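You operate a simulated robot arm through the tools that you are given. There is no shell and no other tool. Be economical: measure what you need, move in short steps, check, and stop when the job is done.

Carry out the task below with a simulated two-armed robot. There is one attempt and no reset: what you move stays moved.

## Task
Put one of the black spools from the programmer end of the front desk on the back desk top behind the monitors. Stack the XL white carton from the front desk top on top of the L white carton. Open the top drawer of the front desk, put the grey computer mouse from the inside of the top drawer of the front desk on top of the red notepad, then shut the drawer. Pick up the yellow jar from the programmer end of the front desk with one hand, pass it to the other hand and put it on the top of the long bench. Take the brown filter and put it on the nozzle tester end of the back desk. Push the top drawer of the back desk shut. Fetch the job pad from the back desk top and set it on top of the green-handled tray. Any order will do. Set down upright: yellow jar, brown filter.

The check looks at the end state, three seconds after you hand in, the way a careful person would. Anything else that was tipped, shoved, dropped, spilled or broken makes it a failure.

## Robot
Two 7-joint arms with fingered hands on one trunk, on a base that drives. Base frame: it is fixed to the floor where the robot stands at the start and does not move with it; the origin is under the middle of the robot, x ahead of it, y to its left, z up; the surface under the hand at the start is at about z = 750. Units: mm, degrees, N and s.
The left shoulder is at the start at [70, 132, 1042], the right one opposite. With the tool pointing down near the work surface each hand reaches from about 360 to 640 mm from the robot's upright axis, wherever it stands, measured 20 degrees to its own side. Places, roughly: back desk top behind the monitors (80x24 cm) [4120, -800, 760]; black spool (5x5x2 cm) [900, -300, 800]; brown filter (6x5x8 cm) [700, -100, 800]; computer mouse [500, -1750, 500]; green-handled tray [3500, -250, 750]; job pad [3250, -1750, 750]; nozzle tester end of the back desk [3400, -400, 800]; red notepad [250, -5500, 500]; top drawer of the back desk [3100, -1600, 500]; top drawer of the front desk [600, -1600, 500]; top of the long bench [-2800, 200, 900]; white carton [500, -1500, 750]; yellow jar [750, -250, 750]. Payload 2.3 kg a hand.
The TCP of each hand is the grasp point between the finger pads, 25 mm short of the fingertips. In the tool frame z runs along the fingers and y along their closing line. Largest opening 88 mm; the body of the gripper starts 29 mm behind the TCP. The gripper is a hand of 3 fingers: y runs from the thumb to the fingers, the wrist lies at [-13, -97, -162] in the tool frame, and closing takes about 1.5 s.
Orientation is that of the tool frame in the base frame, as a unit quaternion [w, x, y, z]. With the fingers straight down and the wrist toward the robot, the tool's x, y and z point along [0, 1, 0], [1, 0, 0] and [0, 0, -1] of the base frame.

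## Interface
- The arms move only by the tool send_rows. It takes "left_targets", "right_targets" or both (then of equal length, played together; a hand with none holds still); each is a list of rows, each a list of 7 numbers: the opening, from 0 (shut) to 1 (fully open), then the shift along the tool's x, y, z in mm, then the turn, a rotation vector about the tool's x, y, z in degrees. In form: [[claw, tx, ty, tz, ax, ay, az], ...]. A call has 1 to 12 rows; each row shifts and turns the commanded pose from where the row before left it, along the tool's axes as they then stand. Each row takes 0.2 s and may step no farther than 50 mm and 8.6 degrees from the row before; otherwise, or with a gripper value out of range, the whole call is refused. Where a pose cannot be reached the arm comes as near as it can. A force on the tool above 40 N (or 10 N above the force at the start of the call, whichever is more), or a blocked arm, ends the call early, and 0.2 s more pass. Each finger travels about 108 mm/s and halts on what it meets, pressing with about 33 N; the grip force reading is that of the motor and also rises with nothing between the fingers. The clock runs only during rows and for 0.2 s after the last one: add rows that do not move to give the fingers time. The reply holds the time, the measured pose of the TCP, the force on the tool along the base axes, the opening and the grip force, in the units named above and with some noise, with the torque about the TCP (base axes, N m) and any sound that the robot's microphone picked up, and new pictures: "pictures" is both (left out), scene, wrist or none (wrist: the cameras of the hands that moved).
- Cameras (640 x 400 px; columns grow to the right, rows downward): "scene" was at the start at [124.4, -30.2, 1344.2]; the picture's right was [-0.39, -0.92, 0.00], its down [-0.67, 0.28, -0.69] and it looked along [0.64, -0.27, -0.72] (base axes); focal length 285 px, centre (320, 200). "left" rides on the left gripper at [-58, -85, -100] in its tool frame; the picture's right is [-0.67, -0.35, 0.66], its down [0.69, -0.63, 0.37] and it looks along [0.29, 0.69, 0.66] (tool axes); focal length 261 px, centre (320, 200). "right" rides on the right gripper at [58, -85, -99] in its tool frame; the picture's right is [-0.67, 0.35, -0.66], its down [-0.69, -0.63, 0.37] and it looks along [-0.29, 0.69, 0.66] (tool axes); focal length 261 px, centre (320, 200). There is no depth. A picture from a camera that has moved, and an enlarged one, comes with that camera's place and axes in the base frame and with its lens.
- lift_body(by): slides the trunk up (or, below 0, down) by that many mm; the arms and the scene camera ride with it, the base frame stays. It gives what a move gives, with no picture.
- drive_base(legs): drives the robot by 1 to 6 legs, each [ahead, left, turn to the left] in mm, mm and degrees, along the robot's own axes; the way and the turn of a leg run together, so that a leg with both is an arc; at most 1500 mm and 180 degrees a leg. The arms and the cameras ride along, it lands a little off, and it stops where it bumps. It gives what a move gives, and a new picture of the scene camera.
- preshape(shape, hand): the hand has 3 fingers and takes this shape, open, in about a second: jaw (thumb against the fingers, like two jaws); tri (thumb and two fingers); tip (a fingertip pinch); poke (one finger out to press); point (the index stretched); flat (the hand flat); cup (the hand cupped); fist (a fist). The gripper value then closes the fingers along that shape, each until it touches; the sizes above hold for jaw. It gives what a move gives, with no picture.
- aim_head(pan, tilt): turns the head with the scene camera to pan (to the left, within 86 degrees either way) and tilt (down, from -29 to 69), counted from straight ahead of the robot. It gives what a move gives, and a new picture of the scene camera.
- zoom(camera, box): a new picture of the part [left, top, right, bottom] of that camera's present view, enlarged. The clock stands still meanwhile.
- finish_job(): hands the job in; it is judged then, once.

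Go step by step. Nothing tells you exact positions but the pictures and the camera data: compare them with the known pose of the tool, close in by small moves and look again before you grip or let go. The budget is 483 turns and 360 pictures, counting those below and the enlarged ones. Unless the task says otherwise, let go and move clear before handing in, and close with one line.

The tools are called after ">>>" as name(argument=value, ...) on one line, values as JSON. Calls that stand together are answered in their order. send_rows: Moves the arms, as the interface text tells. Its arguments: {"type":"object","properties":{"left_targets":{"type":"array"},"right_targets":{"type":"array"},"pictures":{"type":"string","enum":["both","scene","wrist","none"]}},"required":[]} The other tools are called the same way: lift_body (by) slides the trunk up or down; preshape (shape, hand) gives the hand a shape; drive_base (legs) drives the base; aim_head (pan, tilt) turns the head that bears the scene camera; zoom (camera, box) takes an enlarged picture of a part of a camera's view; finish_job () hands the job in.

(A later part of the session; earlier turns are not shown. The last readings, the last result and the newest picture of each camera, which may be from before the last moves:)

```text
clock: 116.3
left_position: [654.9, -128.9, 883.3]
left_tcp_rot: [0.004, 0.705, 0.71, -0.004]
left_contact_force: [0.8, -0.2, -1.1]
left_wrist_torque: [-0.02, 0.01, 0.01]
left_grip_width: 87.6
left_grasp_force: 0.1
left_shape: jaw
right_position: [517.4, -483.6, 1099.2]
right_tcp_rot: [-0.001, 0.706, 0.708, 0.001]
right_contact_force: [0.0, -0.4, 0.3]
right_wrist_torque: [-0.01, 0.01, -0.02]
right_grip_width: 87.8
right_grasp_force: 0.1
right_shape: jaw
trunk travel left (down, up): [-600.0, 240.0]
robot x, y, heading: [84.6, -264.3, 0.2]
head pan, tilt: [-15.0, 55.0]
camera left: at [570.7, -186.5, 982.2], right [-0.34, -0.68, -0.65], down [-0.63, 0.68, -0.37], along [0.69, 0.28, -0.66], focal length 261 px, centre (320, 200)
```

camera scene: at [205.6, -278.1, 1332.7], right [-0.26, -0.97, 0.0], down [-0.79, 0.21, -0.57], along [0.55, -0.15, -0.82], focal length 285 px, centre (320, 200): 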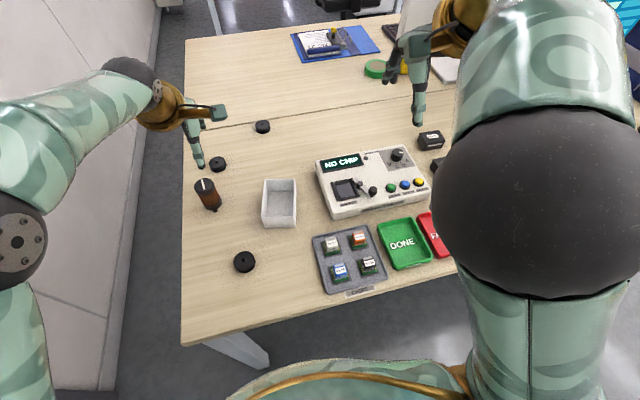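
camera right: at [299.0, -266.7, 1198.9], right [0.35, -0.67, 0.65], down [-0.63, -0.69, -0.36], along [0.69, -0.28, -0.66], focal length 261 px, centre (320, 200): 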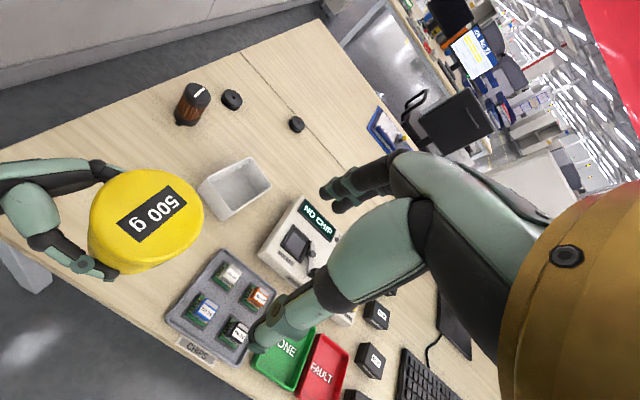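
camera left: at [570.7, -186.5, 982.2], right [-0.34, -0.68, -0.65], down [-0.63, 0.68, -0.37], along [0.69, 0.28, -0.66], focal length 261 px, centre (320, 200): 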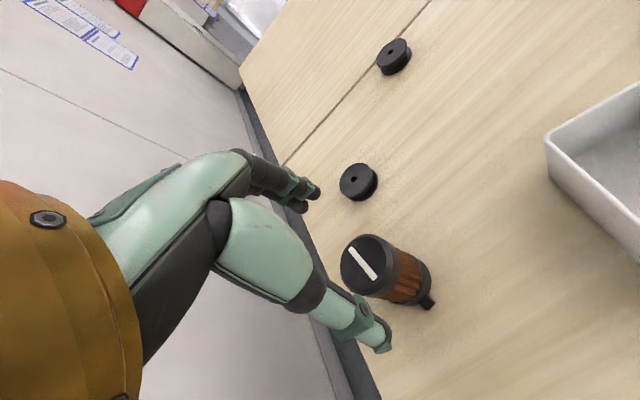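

>>> send_rows(left_targets=[[1, 0, -1, 30, 0, 0, 0], [1, 0, 0, 25, 0, 0, 0], [1, 0, 0, 15, 0, 0, 0], [1, 0, 0, 5, 0, 0, 0], [1, 0, 0, 0, 0, 0, 0]], pictures="wrist")

```text
clock: 117.5
left_position: [653.2, -130.2, 806.8]
left_tcp_rot: [0.004, 0.704, 0.71, -0.004]
left_contact_force: [0.1, 0.3, -0.5]
left_wrist_torque: [-0.01, 0.01, 0.02]
left_grip_width: 87.8
left_grasp_force: 0.1
left_shape: jaw
right_position: [518.4, -483.1, 1099.6]
right_tcp_rot: [-0.002, 0.707, 0.708, 0.001]
right_contact_force: [0.1, 0.3, 0.2]
right_wrist_torque: [0.0, 0.0, -0.02]
right_grip_width: 87.9
right_grasp_force: 0.0
right_shape: jaw
trunk travel left (down, up): [-600.0, 240.0]
robot x, y, heading: [88.5, -262.5, 0.1]
head pan, tilt: [-15.0, 55.0]
camera left: at [569.8, -187.6, 906.8], right [-0.34, -0.68, -0.65], down [-0.63, 0.68, -0.37], along [0.69, 0.28, -0.66], focal length 261 px, centre (320, 200)
```

left: 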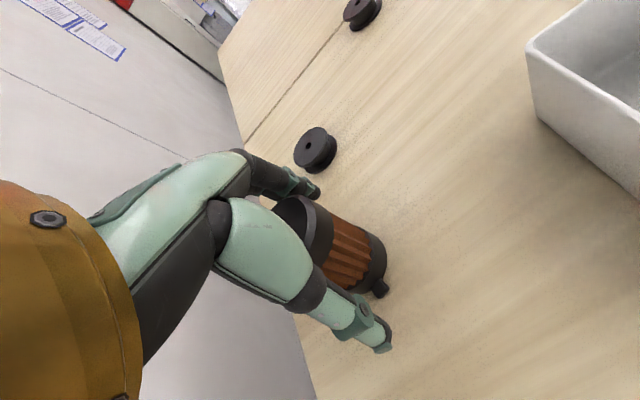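

Good alignment. Closing and lifting.

>>> send_rows(left_targets=[[0, 0, 0, 0, 0, 0, 0], [0, 0, 0, 0, 0, 0, 0], [0, 0, 0, 0, 0, 0, 0], [0, 0, 0, 0, 0, 0, 0], [0, 0, 0, 0, 0, 0, 0], [0, 0, 0, 0, 0, 0, 0], [0, 0, 0, 0, 0, 0, 0], [0, 0, 0, 0, 0, 0, 0]], pictures="wrist")

```text
clock: 119.3
left_position: [653.2, -129.5, 808.2]
left_tcp_rot: [0.004, 0.705, 0.709, -0.004]
left_contact_force: [-0.5, -0.3, 0.5]
left_wrist_torque: [-0.01, 0.01, 0.0]
left_grip_width: 34.9
left_grasp_force: 32.8
left_shape: jaw
right_position: [518.0, -483.3, 1099.2]
right_tcp_rot: [-0.002, 0.707, 0.707, 0.001]
right_contact_force: [0.1, -0.5, 0.3]
right_wrist_torque: [-0.01, 0.01, -0.02]
right_grip_width: 87.9
right_grasp_force: 0.0
right_shape: jaw
trunk travel left (down, up): [-600.0, 240.0]
robot x, y, heading: [89.7, -264.1, 0.1]
head pan, tilt: [-15.0, 55.0]
camera left: at [570.0, -187.5, 906.8], right [-0.34, -0.68, -0.65], down [-0.63, 0.68, -0.37], along [0.69, 0.28, -0.66], focal length 261 px, centre (320, 200)
```

left: 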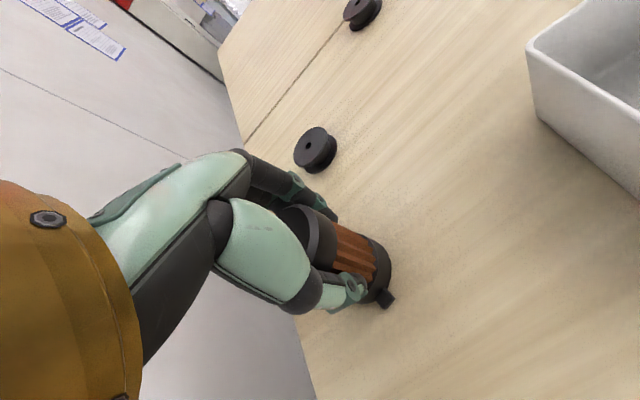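

>>> send_rows(left_targets=[[0, 0, 0, -15, 0, 0, 0], [0, 0, 0, -30, 0, 0, 0], [0, 0, 0, -35, 0, 0, 0], [0, 0, -10, -35, 0, 0, 0], [0, 0, -30, -35, 0, 0, 0], [0, 0, -35, -20, 0, 0, 0], [0, 0, -35, 0, 0, 0, 0], [0, 0, 0, 0, 0, 0, 0]], pictures="none")

>>> drive_base(legs=[[-50, 280, 0]])

>>> send_rows(right_targets=[[1, 0, 0, 30, 0, 0, 0], [1, 0, 0, 30, 0, 0, 0], [1, 0, 0, 30, 0, 0, 0], [1, 0, 0, 30, 0, 0, 0], [1, 0, 0, 0, 0, 0, 0]], pictures="both")

```text
clock: 121.1
left_position: [543.0, -130.7, 978.6]
left_tcp_rot: [0.003, 0.705, 0.709, -0.004]
left_contact_force: [-0.2, 0.2, -0.6]
left_wrist_torque: [0.0, 0.0, 0.01]
left_grip_width: 34.5
left_grasp_force: 32.9
left_shape: jaw
right_position: [517.6, -484.0, 1098.7]
right_tcp_rot: [-0.001, 0.707, 0.707, 0.001]
right_contact_force: [0.2, -0.3, 0.5]
right_wrist_torque: [-0.03, 0.01, 0.01]
right_grip_width: 87.6
right_grasp_force: 0.2
right_shape: jaw
trunk travel left (down, up): [-600.0, 240.0]
robot x, y, heading: [86.7, -264.3, 0.5]
head pan, tilt: [-15.0, 55.0]
```

```text
clock: 123.1
left_position: [493.9, 150.7, 977.3]
left_tcp_rot: [0.003, 0.705, 0.709, -0.003]
left_contact_force: [-0.1, 0.3, -1.1]
left_wrist_torque: [0.02, -0.02, -0.03]
left_grip_width: 34.5
left_grasp_force: 32.3
left_shape: jaw
right_position: [467.1, -205.0, 1099.9]
right_tcp_rot: [-0.002, 0.707, 0.708, 0.002]
right_contact_force: [-1.0, 0.8, 0.5]
right_wrist_torque: [-0.01, -0.02, 0.02]
right_grip_width: 87.8
right_grasp_force: 0.1
right_shape: jaw
trunk travel left (down, up): [-600.0, 240.0]
robot x, y, heading: [33.7, 19.1, 0.3]
head pan, tilt: [-15.0, 55.0]
camera scene: at [155.9, 1.4, 1332.5], right [-0.26, -0.97, 0.0], down [-0.79, 0.21, -0.57], along [0.55, -0.15, -0.82], focal length 285 px, centre (320, 200)
```

scene: 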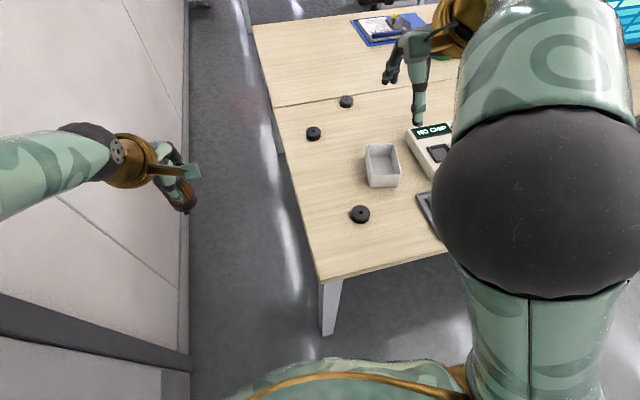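

```text
clock: 124.3
left_position: [493.9, 150.4, 977.8]
left_tcp_rot: [0.004, 0.705, 0.71, -0.004]
left_contact_force: [0.2, 0.7, -1.6]
left_wrist_torque: [0.02, -0.03, 0.02]
left_grip_width: 34.8
left_grasp_force: 32.7
left_shape: jaw
right_position: [465.9, -205.0, 979.9]
right_tcp_rot: [-0.004, 0.709, 0.705, 0.008]
right_contact_force: [0.3, -0.8, 0.2]
right_wrist_torque: [0.03, 0.01, -0.01]
right_grip_width: 87.5
right_grasp_force: 0.0
right_shape: jaw
trunk travel left (down, up): [-600.0, 240.0]
robot x, y, heading: [36.1, 18.9, 0.1]
head pan, tilt: [-15.0, 55.0]
camera scene: at [155.4, 2.8, 1332.6], right [-0.26, -0.97, 0.0], down [-0.79, 0.21, -0.57], along [0.55, -0.15, -0.82], focal length 285 px, centre (320, 200)
camera right: at [381.9, -148.8, 1081.3], right [0.34, -0.68, 0.65], down [-0.63, -0.68, -0.38], along [0.7, -0.28, -0.66], focal length 261 px, centre (320, 200)
```

scene: 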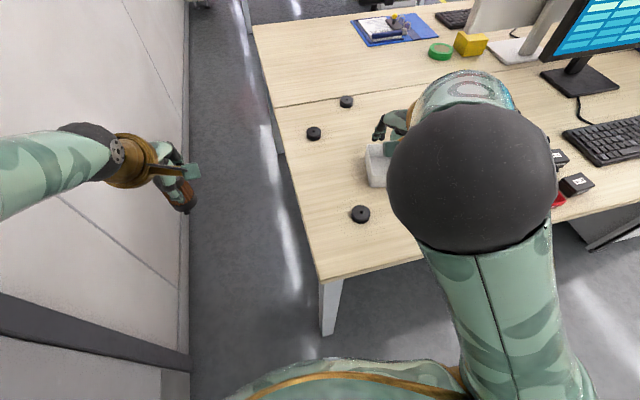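
right: 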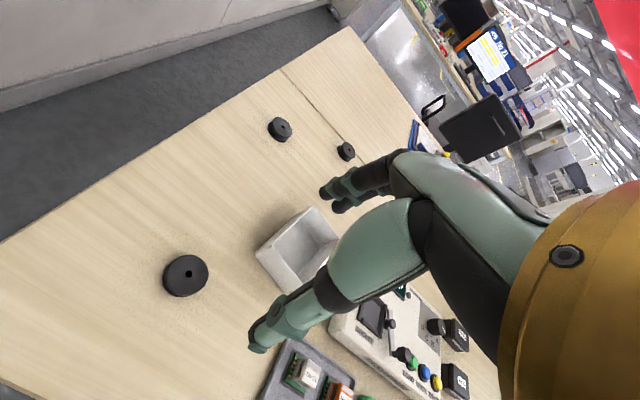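

The spool is at about (479, -183). Centring over it and descending.

>>> send_rows(right_targets=[[1, 11, 7, 25, 0, 0, 0], [1, 11, 6, 25, 0, 0, 0], [1, 0, 0, 35, 0, 0, 0], [1, 0, 0, 35, 0, 0, 0], [1, 0, 0, 0, 0, 0, 0]], pictures="wrist")

```text
clock: 125.5
left_position: [492.7, 150.7, 977.9]
left_tcp_rot: [0.004, 0.704, 0.71, -0.004]
left_contact_force: [-0.7, 0.2, -0.5]
left_wrist_torque: [-0.01, 0.01, -0.03]
left_grip_width: 34.8
left_grasp_force: 33.0
left_shape: jaw
right_position: [479.4, -179.9, 859.2]
right_tcp_rot: [0.0, 0.705, 0.709, 0.0]
right_contact_force: [0.3, 0.0, -0.1]
right_wrist_torque: [0.01, 0.02, -0.01]
right_grip_width: 87.8
right_grasp_force: 0.0
right_shape: jaw
trunk travel left (down, up): [-600.0, 240.0]
robot x, y, heading: [38.7, 20.7, 0.2]
head pan, tilt: [-15.0, 55.0]
camera right: at [395.0, -123.1, 960.3], right [0.35, -0.67, 0.65], down [-0.63, -0.69, -0.37], along [0.69, -0.28, -0.66], focal length 261 px, centre (320, 200)
```

right: 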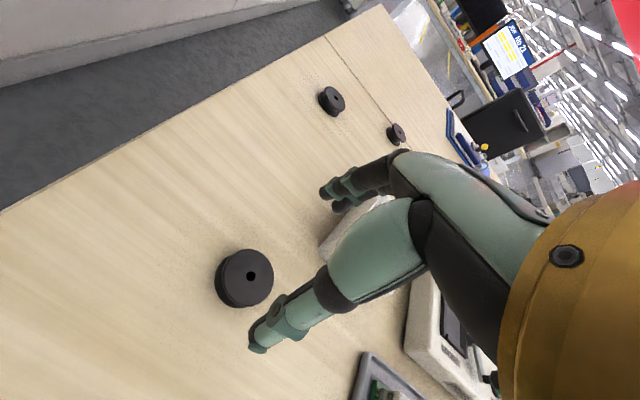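

>>> send_rows(right_targets=[[1, -2, -1, 30, 0, 0, 0], [1, 0, 0, 30, 0, 0, 0], [1, 0, 0, 12, 0, 0, 0], [1, 0, 0, 6, 0, 0, 0], [1, 0, 0, 0, 0, 0, 0]], pictures="wrist")

```text
clock: 126.7
left_position: [493.4, 151.6, 978.2]
left_tcp_rot: [0.003, 0.704, 0.71, -0.004]
left_contact_force: [0.1, -0.9, -0.9]
left_wrist_torque: [-0.01, 0.01, 0.01]
left_grip_width: 34.4
left_grasp_force: 33.0
left_shape: jaw
right_position: [477.7, -180.6, 781.3]
right_tcp_rot: [-0.001, 0.706, 0.708, 0.001]
right_contact_force: [0.1, -0.4, -0.5]
right_wrist_torque: [-0.02, 0.01, 0.01]
right_grip_width: 87.5
right_grasp_force: 0.2
right_shape: jaw
trunk travel left (down, up): [-600.0, 240.0]
robot x, y, heading: [34.3, 22.5, 0.1]
head pan, tilt: [-15.0, 55.0]
camera right: at [393.5, -124.5, 882.1], right [0.35, -0.67, 0.65], down [-0.63, -0.69, -0.37], along [0.69, -0.28, -0.66], focal length 261 px, centre (320, 200)
```

right: 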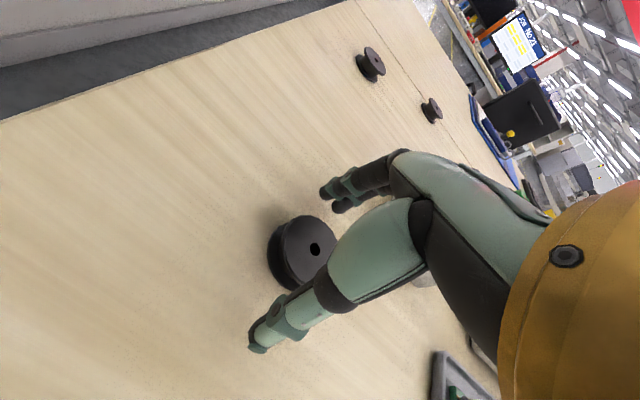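

>>> send_rows(right_targets=[[1, 0, 0, 4, 0, 0, 0], [1, 0, 0, 0, 0, 0, 0], [0, 0, 0, 0, 0, 0, 0], [0, 0, 0, 0, 0, 0, 0], [0, 0, 0, 0, 0, 0, 0], [0, 0, 0, 0, 0, 0, 0], [0, 0, 0, 0, 0, 0, 0], [0, 0, 0, 0, 0, 0, 0], [0, 0, 0, 0, 0, 0, 0]], pictures="wrist")

```text
clock: 128.7
left_position: [492.3, 150.9, 976.9]
left_tcp_rot: [0.004, 0.705, 0.71, -0.003]
left_contact_force: [0.5, 0.2, -1.3]
left_wrist_torque: [-0.07, -0.01, 0.02]
left_grip_width: 34.6
left_grasp_force: 33.6
left_shape: jaw
right_position: [477.9, -181.8, 778.1]
right_tcp_rot: [-0.002, 0.706, 0.708, 0.001]
right_contact_force: [0.4, 0.7, 0.1]
right_wrist_torque: [0.03, -0.02, -0.01]
right_grip_width: 35.7
right_grasp_force: 32.7
right_shape: jaw
trunk travel left (down, up): [-600.0, 240.0]
robot x, y, heading: [31.7, 16.6, 0.3]
head pan, tilt: [-15.0, 55.0]
camera right: at [393.4, -124.8, 878.5], right [0.35, -0.67, 0.65], down [-0.63, -0.69, -0.37], along [0.69, -0.28, -0.66], focal length 261 px, centre (320, 200)
```

right: 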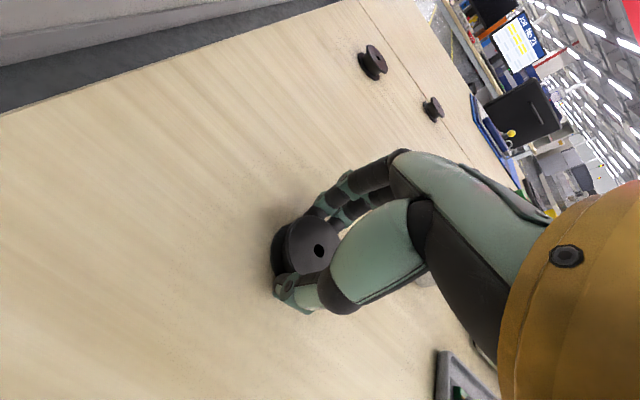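

Spool gripped. Lifting it and backing off; I'll take the wide route around the right end of the desks.

>>> send_rows(right_targets=[[0, 0, 0, -15, 0, 0, 0], [0, 0, 0, -35, 0, 0, 0], [0, 0, 0, -40, 0, 0, 0], [0, 0, 0, -40, 0, 0, 0], [0, 0, -10, -40, 0, 0, 0], [0, 0, -20, -30, 0, 0, 0], [0, 0, -20, 0, 0, 0, 0], [0, 0, 0, 0, 0, 0, 0]], pictures="wrist")

>>> drive_base(legs=[[-350, 0, 0], [0, -1300, 0], [0, -1250, 0]])

>>> aim_head(pan=0, tilt=20)

```text
clock: 130.5
left_position: [493.3, 151.5, 977.3]
left_tcp_rot: [0.004, 0.705, 0.71, -0.004]
left_contact_force: [-0.6, -0.6, -1.2]
left_wrist_torque: [0.01, 0.01, 0.0]
left_grip_width: 34.7
left_grasp_force: 33.1
left_shape: jaw
right_position: [448.6, -182.3, 976.4]
right_tcp_rot: [-0.001, 0.707, 0.708, 0.001]
right_contact_force: [-0.3, 0.7, 0.0]
right_wrist_torque: [-0.01, 0.01, 0.0]
right_grip_width: 35.6
right_grasp_force: 32.8
right_shape: jaw
right hand out of reach, approached as far as the arm can: row 7
trunk travel left (down, up): [-600.0, 240.0]
robot x, y, heading: [31.9, 21.8, 0.4]
head pan, tilt: [-15.0, 55.0]
camera right: at [363.3, -125.2, 1076.8], right [0.35, -0.67, 0.65], down [-0.63, -0.69, -0.37], along [0.69, -0.28, -0.66], focal length 261 px, centre (320, 200)
```

right: 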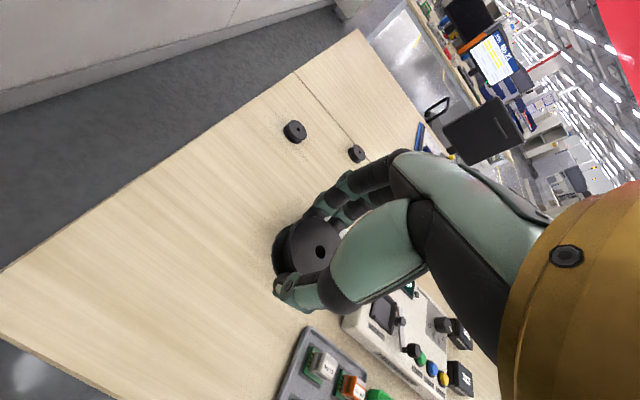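

```text
clock: 144.8
left_position: [154.4, -2385.8, 977.3]
left_tcp_rot: [0.003, 0.702, 0.712, -0.003]
left_contact_force: [-0.7, -0.1, -0.7]
left_wrist_torque: [-0.01, 0.04, -0.03]
left_grip_width: 34.4
left_grasp_force: 32.5
left_shape: jaw
right_position: [113.2, -2719.3, 976.2]
right_tcp_rot: [-0.001, 0.704, 0.71, 0.001]
right_contact_force: [0.6, -0.2, 0.2]
right_wrist_torque: [0.01, -0.05, 0.0]
right_grip_width: 35.4
right_grasp_force: 33.2
right_shape: jaw
trunk travel left (down, up): [-600.0, 240.0]
robot x, y, heading: [-303.8, -2520.0, 0.7]
head pan, tilt: [-15.0, 55.0]
camera scene: at [-181.8, -2536.9, 1332.6], right [-0.25, -0.97, 0.0], down [-0.79, 0.2, -0.57], along [0.56, -0.14, -0.82], focal length 285 px, centre (320, 200)
```

scene: 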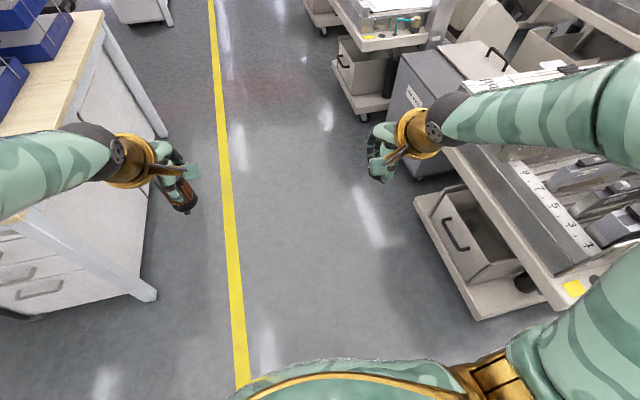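

```text
clock: 145.8
left_position: [154.5, -2386.4, 977.2]
left_tcp_rot: [0.004, 0.702, 0.712, -0.004]
left_contact_force: [-0.4, -0.6, -0.9]
left_wrist_torque: [0.0, -0.02, 0.01]
left_grip_width: 34.4
left_grasp_force: 32.8
left_shape: jaw
right_position: [112.3, -2720.2, 975.6]
right_tcp_rot: [-0.001, 0.704, 0.71, 0.001]
right_contact_force: [0.5, 0.4, 0.4]
right_wrist_torque: [0.01, 0.0, 0.0]
right_grip_width: 35.5
right_grasp_force: 32.9
right_shape: jaw
trunk travel left (down, up): [-600.0, 240.0]
robot x, y, heading: [-300.0, -2527.2, 0.7]
head pan, tilt: [0.0, 20.0]
camera scene: at [-158.5, -2518.3, 1384.6], right [0.01, -1.0, 0.0], down [-0.34, 0.0, -0.94], along [0.94, 0.01, -0.34], focal length 285 px, centre (320, 200)
```

scene: 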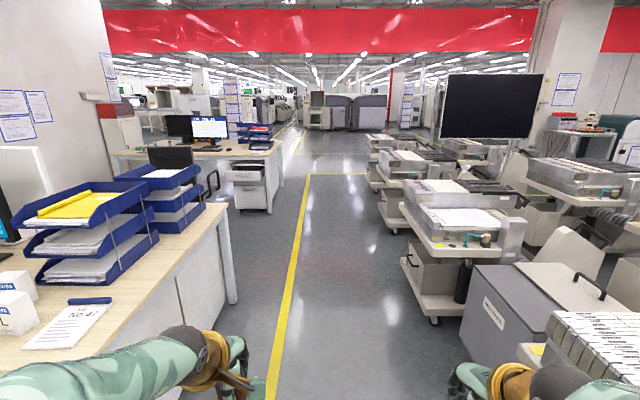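

The route ahead is clear. Driving forward past the front desk and looking at the back desk.

>>> drive_base(legs=[[1300, 0, 0], [1150, 100, 0]])

>>> aim_head(pan=45, tilt=25)

>>> aim_head(pan=75, tilt=25)

```text
clock: 157.8
left_position: [2603.5, -2266.0, 977.8]
left_tcp_rot: [0.003, 0.703, 0.711, -0.004]
left_contact_force: [0.1, -0.9, -1.1]
left_wrist_torque: [0.02, 0.02, 0.04]
left_grip_width: 34.4
left_grasp_force: 32.9
left_shape: jaw
right_position: [2558.8, -2599.8, 976.2]
right_tcp_rot: [-0.001, 0.705, 0.71, 0.002]
right_contact_force: [-0.2, 0.9, 0.6]
right_wrist_torque: [0.04, -0.01, 0.02]
right_grip_width: 35.6
right_grasp_force: 33.5
right_shape: jaw
trunk travel left (down, up): [-600.0, 240.0]
robot x, y, heading: [2148.4, -2397.3, 0.5]
head pan, tilt: [0.0, 20.0]
camera scene: at [2288.6, -2397.5, 1384.7], right [0.01, -1.0, 0.0], down [-0.34, 0.0, -0.94], along [0.94, 0.01, -0.34], focal length 285 px, centre (320, 200)
```

scene: 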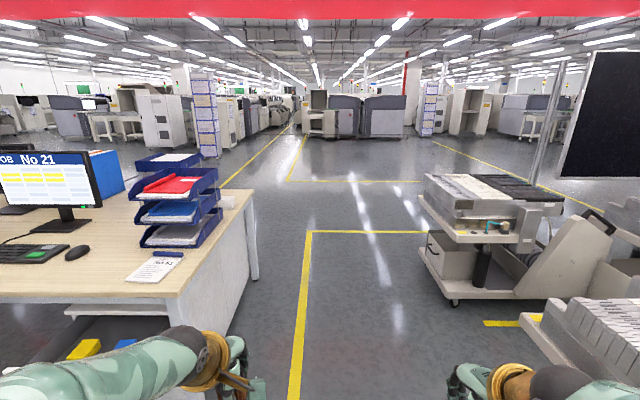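

```text
clock: 158.9
left_position: [2602.5, -2266.8, 977.3]
left_tcp_rot: [0.004, 0.703, 0.711, -0.004]
left_contact_force: [-0.2, -0.3, -0.5]
left_wrist_torque: [-0.03, -0.04, -0.01]
left_grip_width: 34.6
left_grasp_force: 33.0
left_shape: jaw
right_position: [2559.7, -2599.3, 977.3]
right_tcp_rot: [-0.002, 0.704, 0.71, 0.002]
right_contact_force: [0.2, -0.4, -0.7]
right_wrist_torque: [0.0, -0.03, 0.01]
right_grip_width: 35.3
right_grasp_force: 33.5
right_shape: jaw
trunk travel left (down, up): [-600.0, 240.0]
robot x, y, heading: [2142.6, -2402.1, 0.6]
head pan, tilt: [45.0, 25.0]
camera scene: at [2260.4, -2332.6, 1376.6], right [0.71, -0.7, 0.0], down [-0.3, -0.3, -0.91], along [0.64, 0.65, -0.42], focal length 285 px, centre (320, 200)
```

scene: 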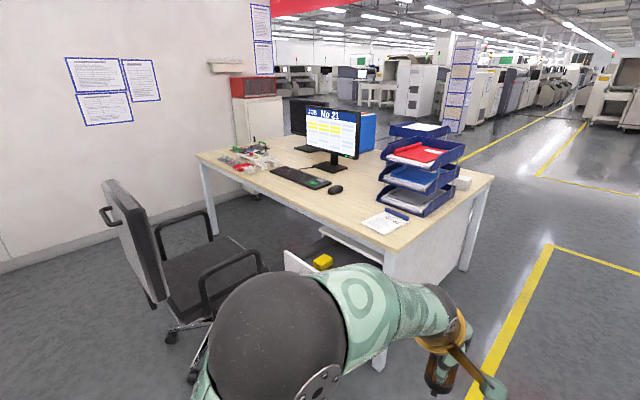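

```text
clock: 159.9
left_position: [2602.2, -2265.9, 978.5]
left_tcp_rot: [0.004, 0.703, 0.711, -0.004]
left_contact_force: [0.6, -0.9, 0.1]
left_wrist_torque: [0.03, 0.0, -0.01]
left_grip_width: 34.6
left_grasp_force: 33.5
left_shape: jaw
right_position: [2559.8, -2599.8, 976.1]
right_tcp_rot: [-0.001, 0.704, 0.71, 0.001]
right_contact_force: [0.0, 0.7, -0.1]
right_wrist_torque: [0.03, 0.02, 0.01]
right_grip_width: 35.5
right_grasp_force: 32.8
right_shape: jaw
trunk travel left (down, up): [-600.0, 240.0]
robot x, y, heading: [2145.2, -2399.7, 0.5]
head pan, tilt: [75.0, 25.0]
camera scene: at [2218.9, -2309.1, 1376.6], right [0.97, -0.25, 0.0], down [-0.11, -0.41, -0.91], along [0.23, 0.88, -0.42], focal length 285 px, centre (320, 200)
```

scene: 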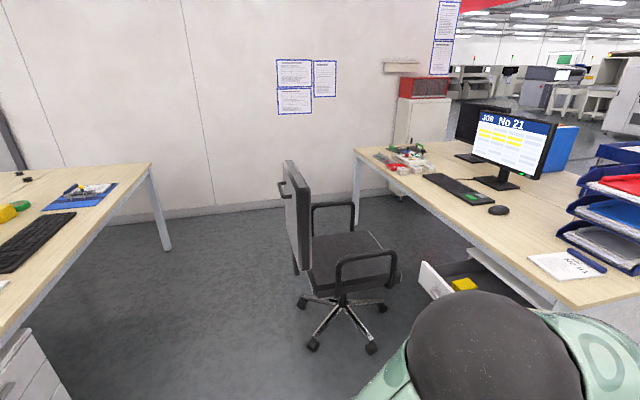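

The back desk shows: open drawer, job pad at the near right corner, nozzle tester at the far left end, a chair in the middle. I'll go between the desks, facing left, past the chair.

>>> drive_base(legs=[[-210, 0, 0], [0, 0, 89], [1350, 0, 0]])

>>> aim_head(pan=-40, tilt=35)

```text
clock: 171.6
left_position: [1799.5, -599.1, 978.3]
left_tcp_rot: [0.006, -0.003, 1.0, 0.001]
left_contact_force: [-0.8, -0.2, -0.5]
left_wrist_torque: [-0.01, -0.01, 0.01]
left_grip_width: 34.2
left_grasp_force: 33.4
left_shape: jaw
right_position: [2134.2, -641.9, 976.0]
right_tcp_rot: [-0.002, -0.002, 1.0, 0.0]
right_contact_force: [-0.2, -0.2, -0.6]
right_wrist_torque: [0.0, 0.0, -0.01]
right_grip_width: 35.1
right_grasp_force: 32.9
right_shape: jaw
trunk travel left (down, up): [-600.0, 240.0]
robot x, y, heading: [1929.6, -1052.6, 90.5]
head pan, tilt: [75.0, 25.0]
camera scene: at [1843.4, -980.8, 1376.6], right [0.25, 0.97, 0.0], down [0.41, -0.11, -0.91], along [-0.88, 0.23, -0.42], focal length 285 px, centre (320, 200)
```

scene: 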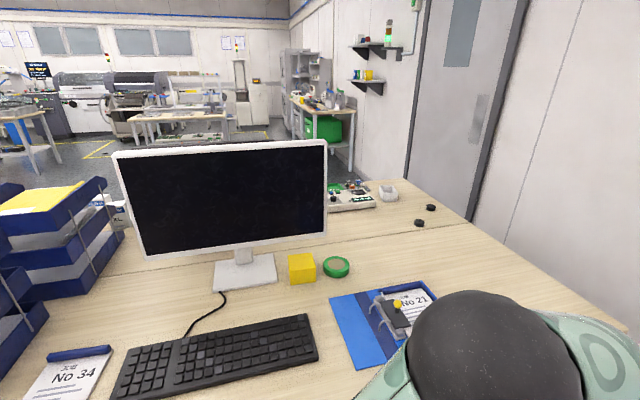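

```text
clock: 173.6
left_position: [1799.8, -597.6, 978.3]
left_tcp_rot: [0.005, -0.003, 1.0, 0.0]
left_contact_force: [-0.7, -0.8, -0.7]
left_wrist_torque: [0.02, -0.02, 0.01]
left_grip_width: 34.1
left_grasp_force: 32.8
left_shape: jaw
right_position: [2134.0, -642.1, 975.0]
right_tcp_rot: [-0.002, -0.002, 1.0, 0.0]
right_contact_force: [0.4, 0.7, 0.6]
right_wrist_torque: [-0.01, 0.01, -0.03]
right_grip_width: 35.2
right_grasp_force: 33.3
right_shape: jaw
trunk travel left (down, up): [-600.0, 240.0]
robot x, y, heading: [1933.9, -1052.5, 90.2]
head pan, tilt: [-40.0, 35.0]
camera scene: at [1988.8, -936.1, 1360.8], right [0.77, -0.64, 0.0], down [-0.37, -0.44, -0.82], along [0.52, 0.63, -0.57], focal length 285 px, centre (320, 200)
```

scene: 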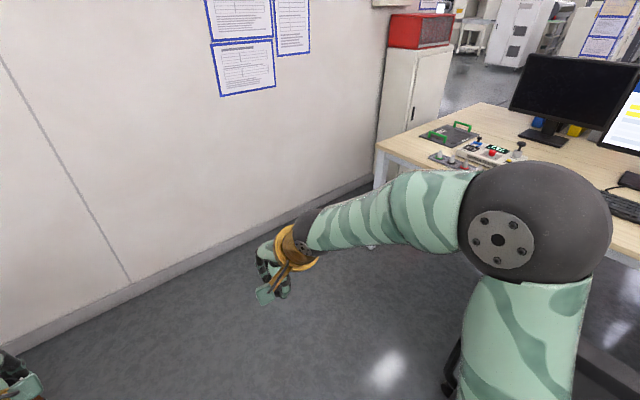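

>>> drive_base(legs=[[650, 0, 0]])

>>> aim_head(pan=-80, tilt=35)

```text
clock: 177.2
left_position: [1799.3, 57.8, 978.1]
left_tcp_rot: [0.005, -0.001, 1.0, 0.0]
left_contact_force: [-0.3, 0.3, -0.7]
left_wrist_torque: [-0.01, -0.02, 0.03]
left_grip_width: 34.4
left_grasp_force: 32.9
left_shape: jaw
right_position: [2135.0, 12.9, 975.8]
right_tcp_rot: [-0.002, 0.001, 1.0, 0.0]
right_contact_force: [0.8, -0.2, -0.1]
right_wrist_torque: [-0.01, 0.01, -0.01]
right_grip_width: 35.3
right_grasp_force: 33.4
right_shape: jaw
trunk travel left (down, up): [-600.0, 240.0]
robot x, y, heading: [1933.1, -397.7, 89.9]
head pan, tilt: [-40.0, 35.0]
camera scene: at [1987.7, -281.4, 1360.9], right [0.77, -0.64, 0.0], down [-0.37, -0.44, -0.82], along [0.53, 0.63, -0.57], focal length 285 px, centre (320, 200)
```

scene: 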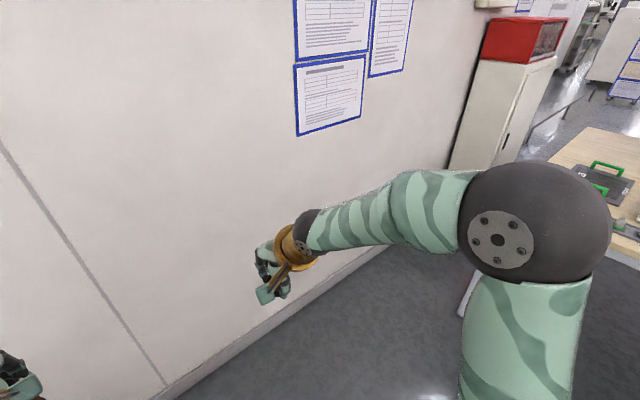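

```text
clock: 178.3
left_position: [1801.0, 58.9, 978.1]
left_tcp_rot: [0.005, -0.002, 1.0, 0.0]
left_contact_force: [-0.2, 0.6, -0.6]
left_wrist_torque: [0.01, -0.01, -0.02]
left_grip_width: 34.3
left_grasp_force: 32.8
left_shape: jaw
right_position: [2134.6, 12.9, 975.7]
right_tcp_rot: [-0.001, 0.001, 1.0, 0.0]
right_contact_force: [-0.5, -0.2, -0.3]
right_wrist_torque: [0.02, -0.02, 0.0]
right_grip_width: 35.3
right_grasp_force: 32.5
right_shape: jaw
trunk travel left (down, up): [-600.0, 240.0]
robot x, y, heading: [1930.6, -395.9, 89.9]
head pan, tilt: [-80.0, 35.0]
camera scene: at [2017.8, -332.9, 1360.9], right [0.17, -0.98, 0.0], down [-0.56, -0.1, -0.82], along [0.81, 0.14, -0.57], focal length 285 px, centre (320, 200)
```

scene: 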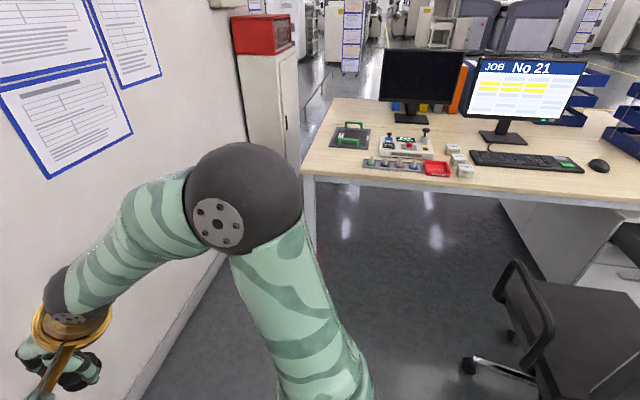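

The free space at the near left corner of the back desk (about x 3230, y -210) suits the filter. Turning to face the back desk and driving up.

>>> drive_base(legs=[[60, 0, 0], [0, 0, -90], [600, 0, 0]])

>>> aim_head(pan=0, tilt=40)

```text
clock: 186.1
left_position: [2984.2, -212.2, 978.9]
left_tcp_rot: [0.004, 0.707, 0.707, -0.004]
left_contact_force: [-0.9, 0.5, -1.3]
left_wrist_torque: [-0.03, 0.05, 0.01]
left_grip_width: 33.8
left_grasp_force: 33.0
left_shape: jaw
right_position: [2936.9, -545.1, 975.9]
right_tcp_rot: [-0.002, 0.708, 0.706, 0.001]
right_contact_force: [0.6, -0.6, 0.1]
right_wrist_torque: [-0.03, 0.01, 0.0]
right_grip_width: 35.0
right_grasp_force: 32.5
right_shape: jaw
trunk travel left (down, up): [-600.0, 240.0]
robot x, y, heading: [2526.9, -339.7, -0.1]
head pan, tilt: [-80.0, 35.0]
camera scene: at [2591.9, -426.4, 1360.9], right [-0.99, -0.17, 0.0], down [-0.1, 0.57, -0.82], along [0.14, -0.81, -0.57], focal length 285 px, centre (320, 200)
```

scene: 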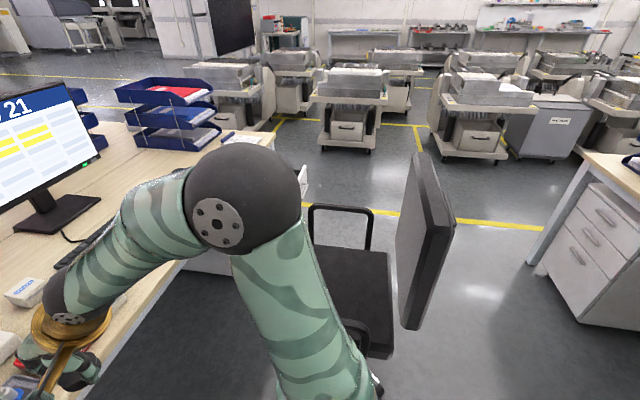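

```text
clock: 187.6
left_position: [2985.7, -211.1, 978.3]
left_tcp_rot: [0.004, 0.707, 0.708, -0.003]
left_contact_force: [-0.4, 0.4, -0.8]
left_wrist_torque: [-0.03, 0.0, -0.03]
left_grip_width: 33.8
left_grasp_force: 33.0
left_shape: jaw
right_position: [2938.0, -544.7, 976.3]
right_tcp_rot: [-0.001, 0.709, 0.705, 0.001]
right_contact_force: [-0.3, -0.4, 0.1]
right_wrist_torque: [-0.02, -0.02, 0.01]
right_grip_width: 34.6
right_grasp_force: 32.8
right_shape: jaw
trunk travel left (down, up): [-600.0, 240.0]
robot x, y, heading: [2530.1, -339.2, -0.0]
head pan, tilt: [0.0, 40.0]
camera scene: at [2662.5, -340.0, 1353.3], right [0.0, -1.0, 0.0], down [-0.64, 0.0, -0.77], along [0.77, 0.0, -0.64], focal length 285 px, centre (320, 200)
```

scene: 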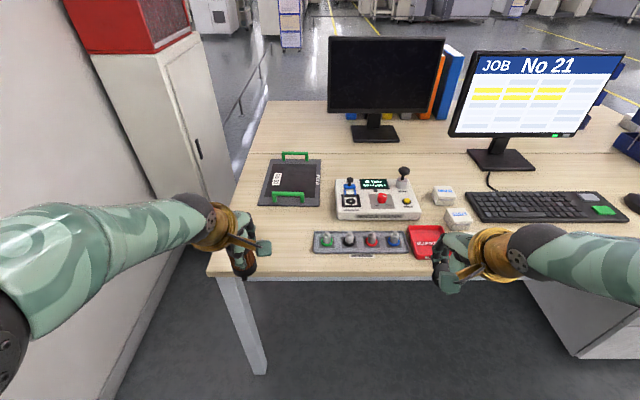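

>>> drive_base(legs=[[180, 0, 0]])

>>> send_rows(left_targets=[[0, 8, 25, 0, 0, 0, 0], [0, 8, 25, 0, 0, 0, 0], [0, 0, 0, 40, 0, 0, 0], [0, 0, 0, 40, 0, 0, 0], [0, 0, 0, 30, 0, 0, 0], [0, 0, 0, 0, 0, 0, 0]], pictures="both")

```text
clock: 189.1
left_position: [3166.1, -213.2, 977.6]
left_tcp_rot: [0.004, 0.707, 0.707, -0.004]
left_contact_force: [0.8, 0.1, -1.5]
left_wrist_torque: [-0.02, -0.01, 0.0]
left_grip_width: 33.9
left_grasp_force: 32.7
left_shape: jaw
right_position: [3118.0, -547.0, 975.7]
right_tcp_rot: [-0.002, 0.708, 0.706, 0.001]
right_contact_force: [0.8, 1.2, 0.1]
right_wrist_torque: [-0.02, 0.0, -0.03]
right_grip_width: 34.7
right_grasp_force: 32.6
right_shape: jaw
trunk travel left (down, up): [-600.0, 240.0]
robot x, y, heading: [2703.0, -345.0, -0.1]
head pan, tilt: [0.0, 40.0]
camera scene: at [2842.2, -340.7, 1353.5], right [0.0, -1.0, 0.0], down [-0.64, 0.0, -0.77], along [0.77, 0.0, -0.64], focal length 285 px, centre (320, 200)
```

scene: 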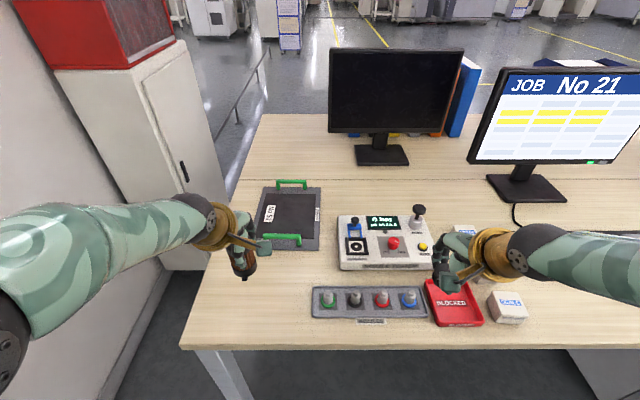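

```text
clock: 190.5
left_position: [3218.4, -198.2, 867.0]
left_tcp_rot: [0.003, 0.707, 0.707, -0.003]
left_contact_force: [-1.6, 0.3, -1.1]
left_wrist_torque: [-0.01, 0.02, -0.01]
left_grip_width: 33.4
left_grasp_force: 33.1
left_shape: jaw
right_position: [3120.0, -547.2, 975.9]
right_tcp_rot: [-0.002, 0.709, 0.706, 0.002]
right_contact_force: [0.3, -0.1, -0.8]
right_wrist_torque: [0.03, 0.02, 0.03]
right_grip_width: 34.4
right_grasp_force: 32.6
right_shape: jaw
trunk travel left (down, up): [-600.0, 240.0]
robot x, y, heading: [2706.6, -337.9, 0.1]
head pan, tilt: [0.0, 40.0]
camera scene: at [2843.5, -340.8, 1353.3], right [0.0, -1.0, 0.0], down [-0.64, 0.0, -0.77], along [0.77, 0.0, -0.64], focal length 285 px, centre (320, 200)
camera left: at [3132.7, -254.3, 966.1], right [-0.35, -0.68, -0.65], down [-0.63, 0.68, -0.37], along [0.69, 0.28, -0.66], focal length 261 px, centre (320, 200)
```

scene: 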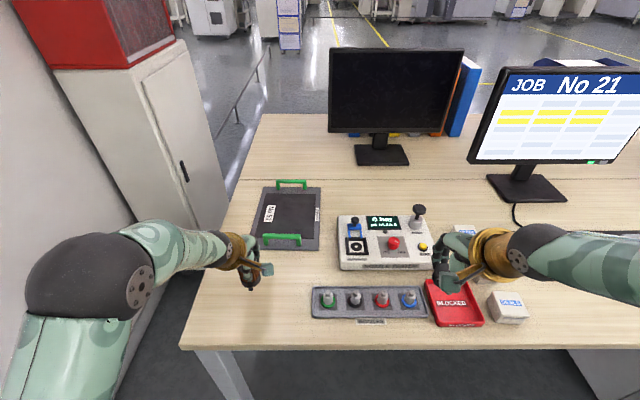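
left: 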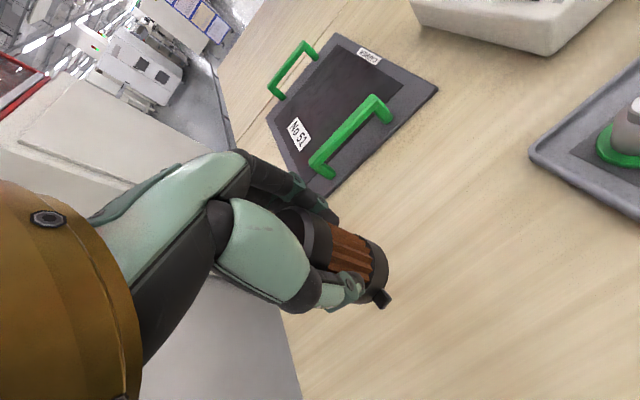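

The spot is clear. Lowering the filter.

>>> send_rows(left_targets=[[0, 0, 0, 25, 0, 0, 0], [0, 0, 0, 20, 0, 0, 0], [0, 0, 0, 5, 0, 0, 0], [0, 0, 0, 0, 0, 0, 0]], pictures="none")

>>> send_rows(left_targets=[[0, 0, 0, 3, 0, 0, 0], [0, 0, 0, 3, 0, 0, 0], [0, 0, 0, 3, 0, 0, 0], [0, 0, 0, 0, 0, 0, 0]], pictures="wrist")

```text
clock: 191.5
left_position: [3216.3, -199.0, 816.6]
left_tcp_rot: [0.004, 0.708, 0.706, -0.005]
left_contact_force: [-0.1, -0.9, -1.7]
left_wrist_torque: [-0.04, -0.02, 0.03]
left_grip_width: 33.5
left_grasp_force: 33.1
left_shape: jaw
right_position: [3120.8, -546.4, 977.0]
right_tcp_rot: [-0.001, 0.709, 0.705, 0.001]
right_contact_force: [-0.5, -0.2, -0.4]
right_wrist_torque: [0.01, 0.01, -0.03]
right_grip_width: 34.7
right_grasp_force: 33.0
right_shape: jaw
trunk travel left (down, up): [-600.0, 240.0]
robot x, y, heading: [2710.0, -344.8, -0.2]
head pan, tilt: [0.0, 40.0]
```

```text
clock: 192.5
left_position: [3216.8, -198.7, 807.7]
left_tcp_rot: [0.004, 0.707, 0.707, -0.004]
left_contact_force: [0.0, 0.4, -0.1]
left_wrist_torque: [-0.01, 0.0, 0.01]
left_grip_width: 33.6
left_grasp_force: 33.2
left_shape: jaw
right_position: [3120.2, -545.6, 974.5]
right_tcp_rot: [0.0, 0.709, 0.705, 0.001]
right_contact_force: [-0.3, 0.3, -0.2]
right_wrist_torque: [0.04, -0.05, -0.02]
right_grip_width: 35.0
right_grasp_force: 33.1
right_shape: jaw
trunk travel left (down, up): [-600.0, 240.0]
robot x, y, heading: [2706.8, -340.2, -0.1]
head pan, tilt: [0.0, 40.0]
camera left: at [3132.6, -255.4, 907.5], right [-0.35, -0.68, -0.65], down [-0.63, 0.68, -0.37], along [0.69, 0.28, -0.66], focal length 261 px, centre (320, 200)
```

left: 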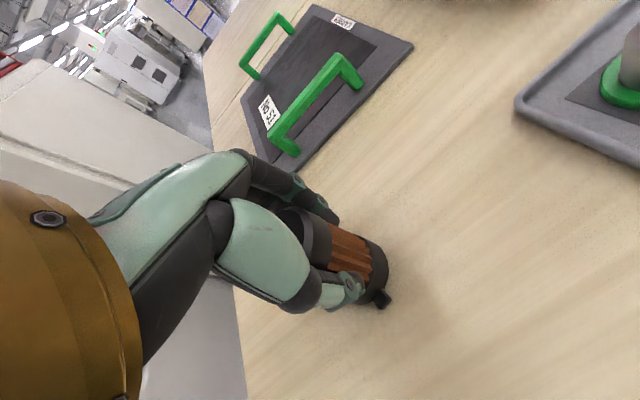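

>>> send_rows(left_targets=[[0, 0, 0, 2, 0, 0, 0], [0, 0, 0, 0, 0, 0, 0], [0, 0, 0, 0, 0, 0, 0]], pictures="none")

```text
clock: 193.3
left_position: [3216.5, -198.4, 806.7]
left_tcp_rot: [0.004, 0.707, 0.707, -0.003]
left_contact_force: [1.6, -0.9, 3.0]
left_wrist_torque: [-0.02, -0.07, -0.04]
left_grip_width: 33.6
left_grasp_force: 33.2
left_shape: jaw
right_position: [3120.2, -546.6, 976.2]
right_tcp_rot: [-0.002, 0.709, 0.706, 0.001]
right_contact_force: [0.4, -0.3, -0.2]
right_wrist_torque: [0.02, 0.02, 0.0]
right_grip_width: 34.9
right_grasp_force: 32.7
right_shape: jaw
trunk travel left (down, up): [-600.0, 240.0]
robot x, y, heading: [2709.0, -340.9, -0.3]
head pan, tilt: [0.0, 40.0]
```

The filter is on the desk. Releasing and rising straight up.

>>> send_rows(left_targets=[[0.3, 0, 0, 0, 0, 0, 0], [0.6, 0, 0, 0, 0, 0, 0], [1, 0, 0, 0, 0, 0, 0], [1, 0, 0, 0, 0, 0, 0], [1, 0, 0, -10, 0, 0, 0], [1, 0, 0, -25, 0, 0, 0], [1, 0, 0, -40, 0, 0, 0], [1, 0, 0, -40, 0, 0, 0], [1, 0, -20, -40, 0, 0, 0], [1, 0, -30, -20, 0, 0, 0]], pictures="both")

```text
clock: 195.5
left_position: [3163.7, -197.2, 981.0]
left_tcp_rot: [0.003, 0.708, 0.707, -0.003]
left_contact_force: [-0.9, 0.4, -0.5]
left_wrist_torque: [0.0, 0.02, 0.0]
left_grip_width: 87.7
left_grasp_force: 0.1
left_shape: jaw
right_position: [3119.1, -545.6, 976.3]
right_tcp_rot: [-0.001, 0.709, 0.705, 0.002]
right_contact_force: [-0.3, -0.9, -0.9]
right_wrist_torque: [-0.01, 0.01, -0.02]
right_grip_width: 34.9
right_grasp_force: 32.3
right_shape: jaw
trunk travel left (down, up): [-600.0, 240.0]
robot x, y, heading: [2707.3, -343.7, -0.4]
head pan, tilt: [0.0, 40.0]
camera scene: at [2841.7, -340.8, 1353.5], right [0.0, -1.0, 0.0], down [-0.64, 0.0, -0.77], along [0.77, 0.0, -0.64], focal length 285 px, centre (320, 200)
camera left: at [3080.3, -253.9, 1080.4], right [-0.35, -0.68, -0.65], down [-0.63, 0.68, -0.37], along [0.7, 0.28, -0.66], focal length 261 px, centre (320, 200)
```

scene: 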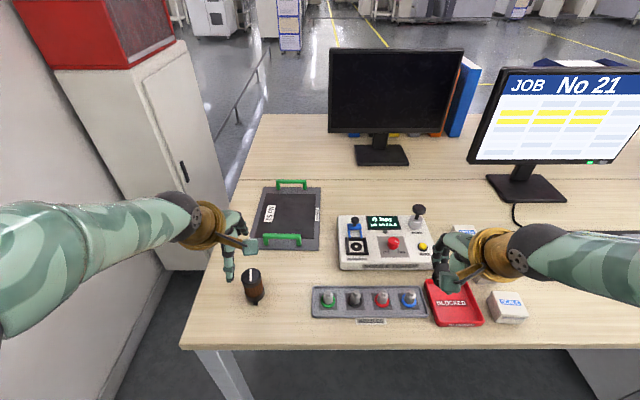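
left: 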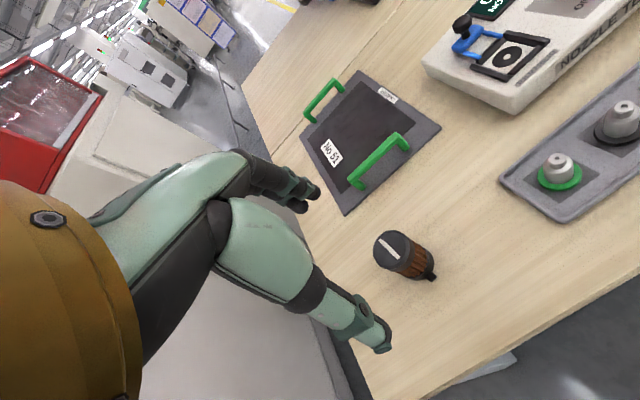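

Filter is upright on the tester end. Next, the spool: driving back and around the right end toward the rear of the back desk.

>>> drive_base(legs=[[-770, 0, 0], [0, 0, -90], [1350, 0, 0], [780, 0, 0], [0, 0, 90], [1200, 0, 0]])

>>> aim_head(pan=20, tilt=20)

```text
clock: 223.2
left_position: [3594.8, -2309.3, 980.0]
left_tcp_rot: [0.005, 0.703, 0.711, -0.004]
left_contact_force: [-0.2, -0.2, -0.5]
left_wrist_torque: [-0.03, 0.0, -0.01]
left_grip_width: 87.5
left_grasp_force: 0.0
left_shape: jaw
right_position: [3552.7, -2658.0, 976.7]
right_tcp_rot: [-0.001, 0.705, 0.709, 0.001]
right_contact_force: [0.2, 0.0, -0.6]
right_wrist_torque: [0.01, 0.0, -0.01]
right_grip_width: 34.4
right_grasp_force: 33.3
right_shape: jaw
trunk travel left (down, up): [-600.0, 240.0]
robot x, y, heading: [3138.1, -2457.4, 0.3]
head pan, tilt: [0.0, 40.0]
camera scene: at [3273.9, -2455.7, 1353.3], right [0.01, -1.0, 0.0], down [-0.64, 0.0, -0.77], along [0.77, 0.01, -0.64], focal length 285 px, centre (320, 200)
```

scene: 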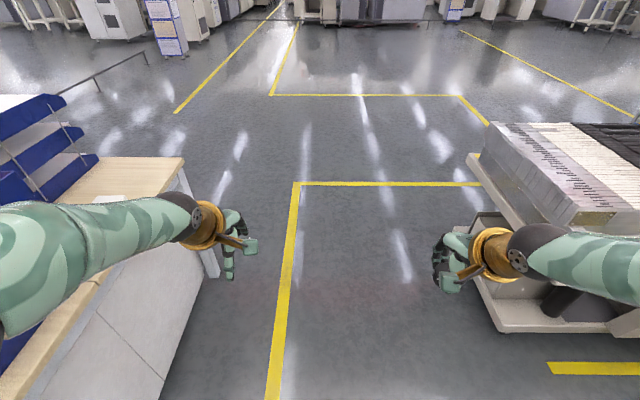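

```text
clock: 224.0
left_position: [3595.1, -2308.5, 980.4]
left_tcp_rot: [0.004, 0.704, 0.711, -0.004]
left_contact_force: [-0.2, 0.2, -0.8]
left_wrist_torque: [0.01, 0.0, -0.03]
left_grip_width: 87.7
left_grasp_force: 0.0
left_shape: jaw
right_position: [3551.1, -2657.4, 976.5]
right_tcp_rot: [-0.001, 0.706, 0.709, 0.001]
right_contact_force: [0.7, 0.2, -0.5]
right_wrist_torque: [-0.02, 0.03, 0.02]
right_grip_width: 34.5
right_grasp_force: 33.1
right_shape: jaw
trunk travel left (down, up): [-600.0, 240.0]
robot x, y, heading: [3140.7, -2455.7, 0.6]
head pan, tilt: [20.0, 20.0]
camera scene: at [3276.4, -2424.0, 1384.6], right [0.35, -0.94, 0.0], down [-0.32, -0.12, -0.94], along [0.88, 0.33, -0.34], focal length 285 px, centre (320, 200)
```

scene: 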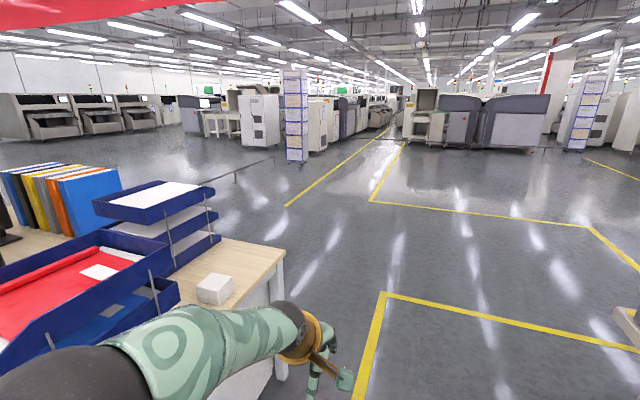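

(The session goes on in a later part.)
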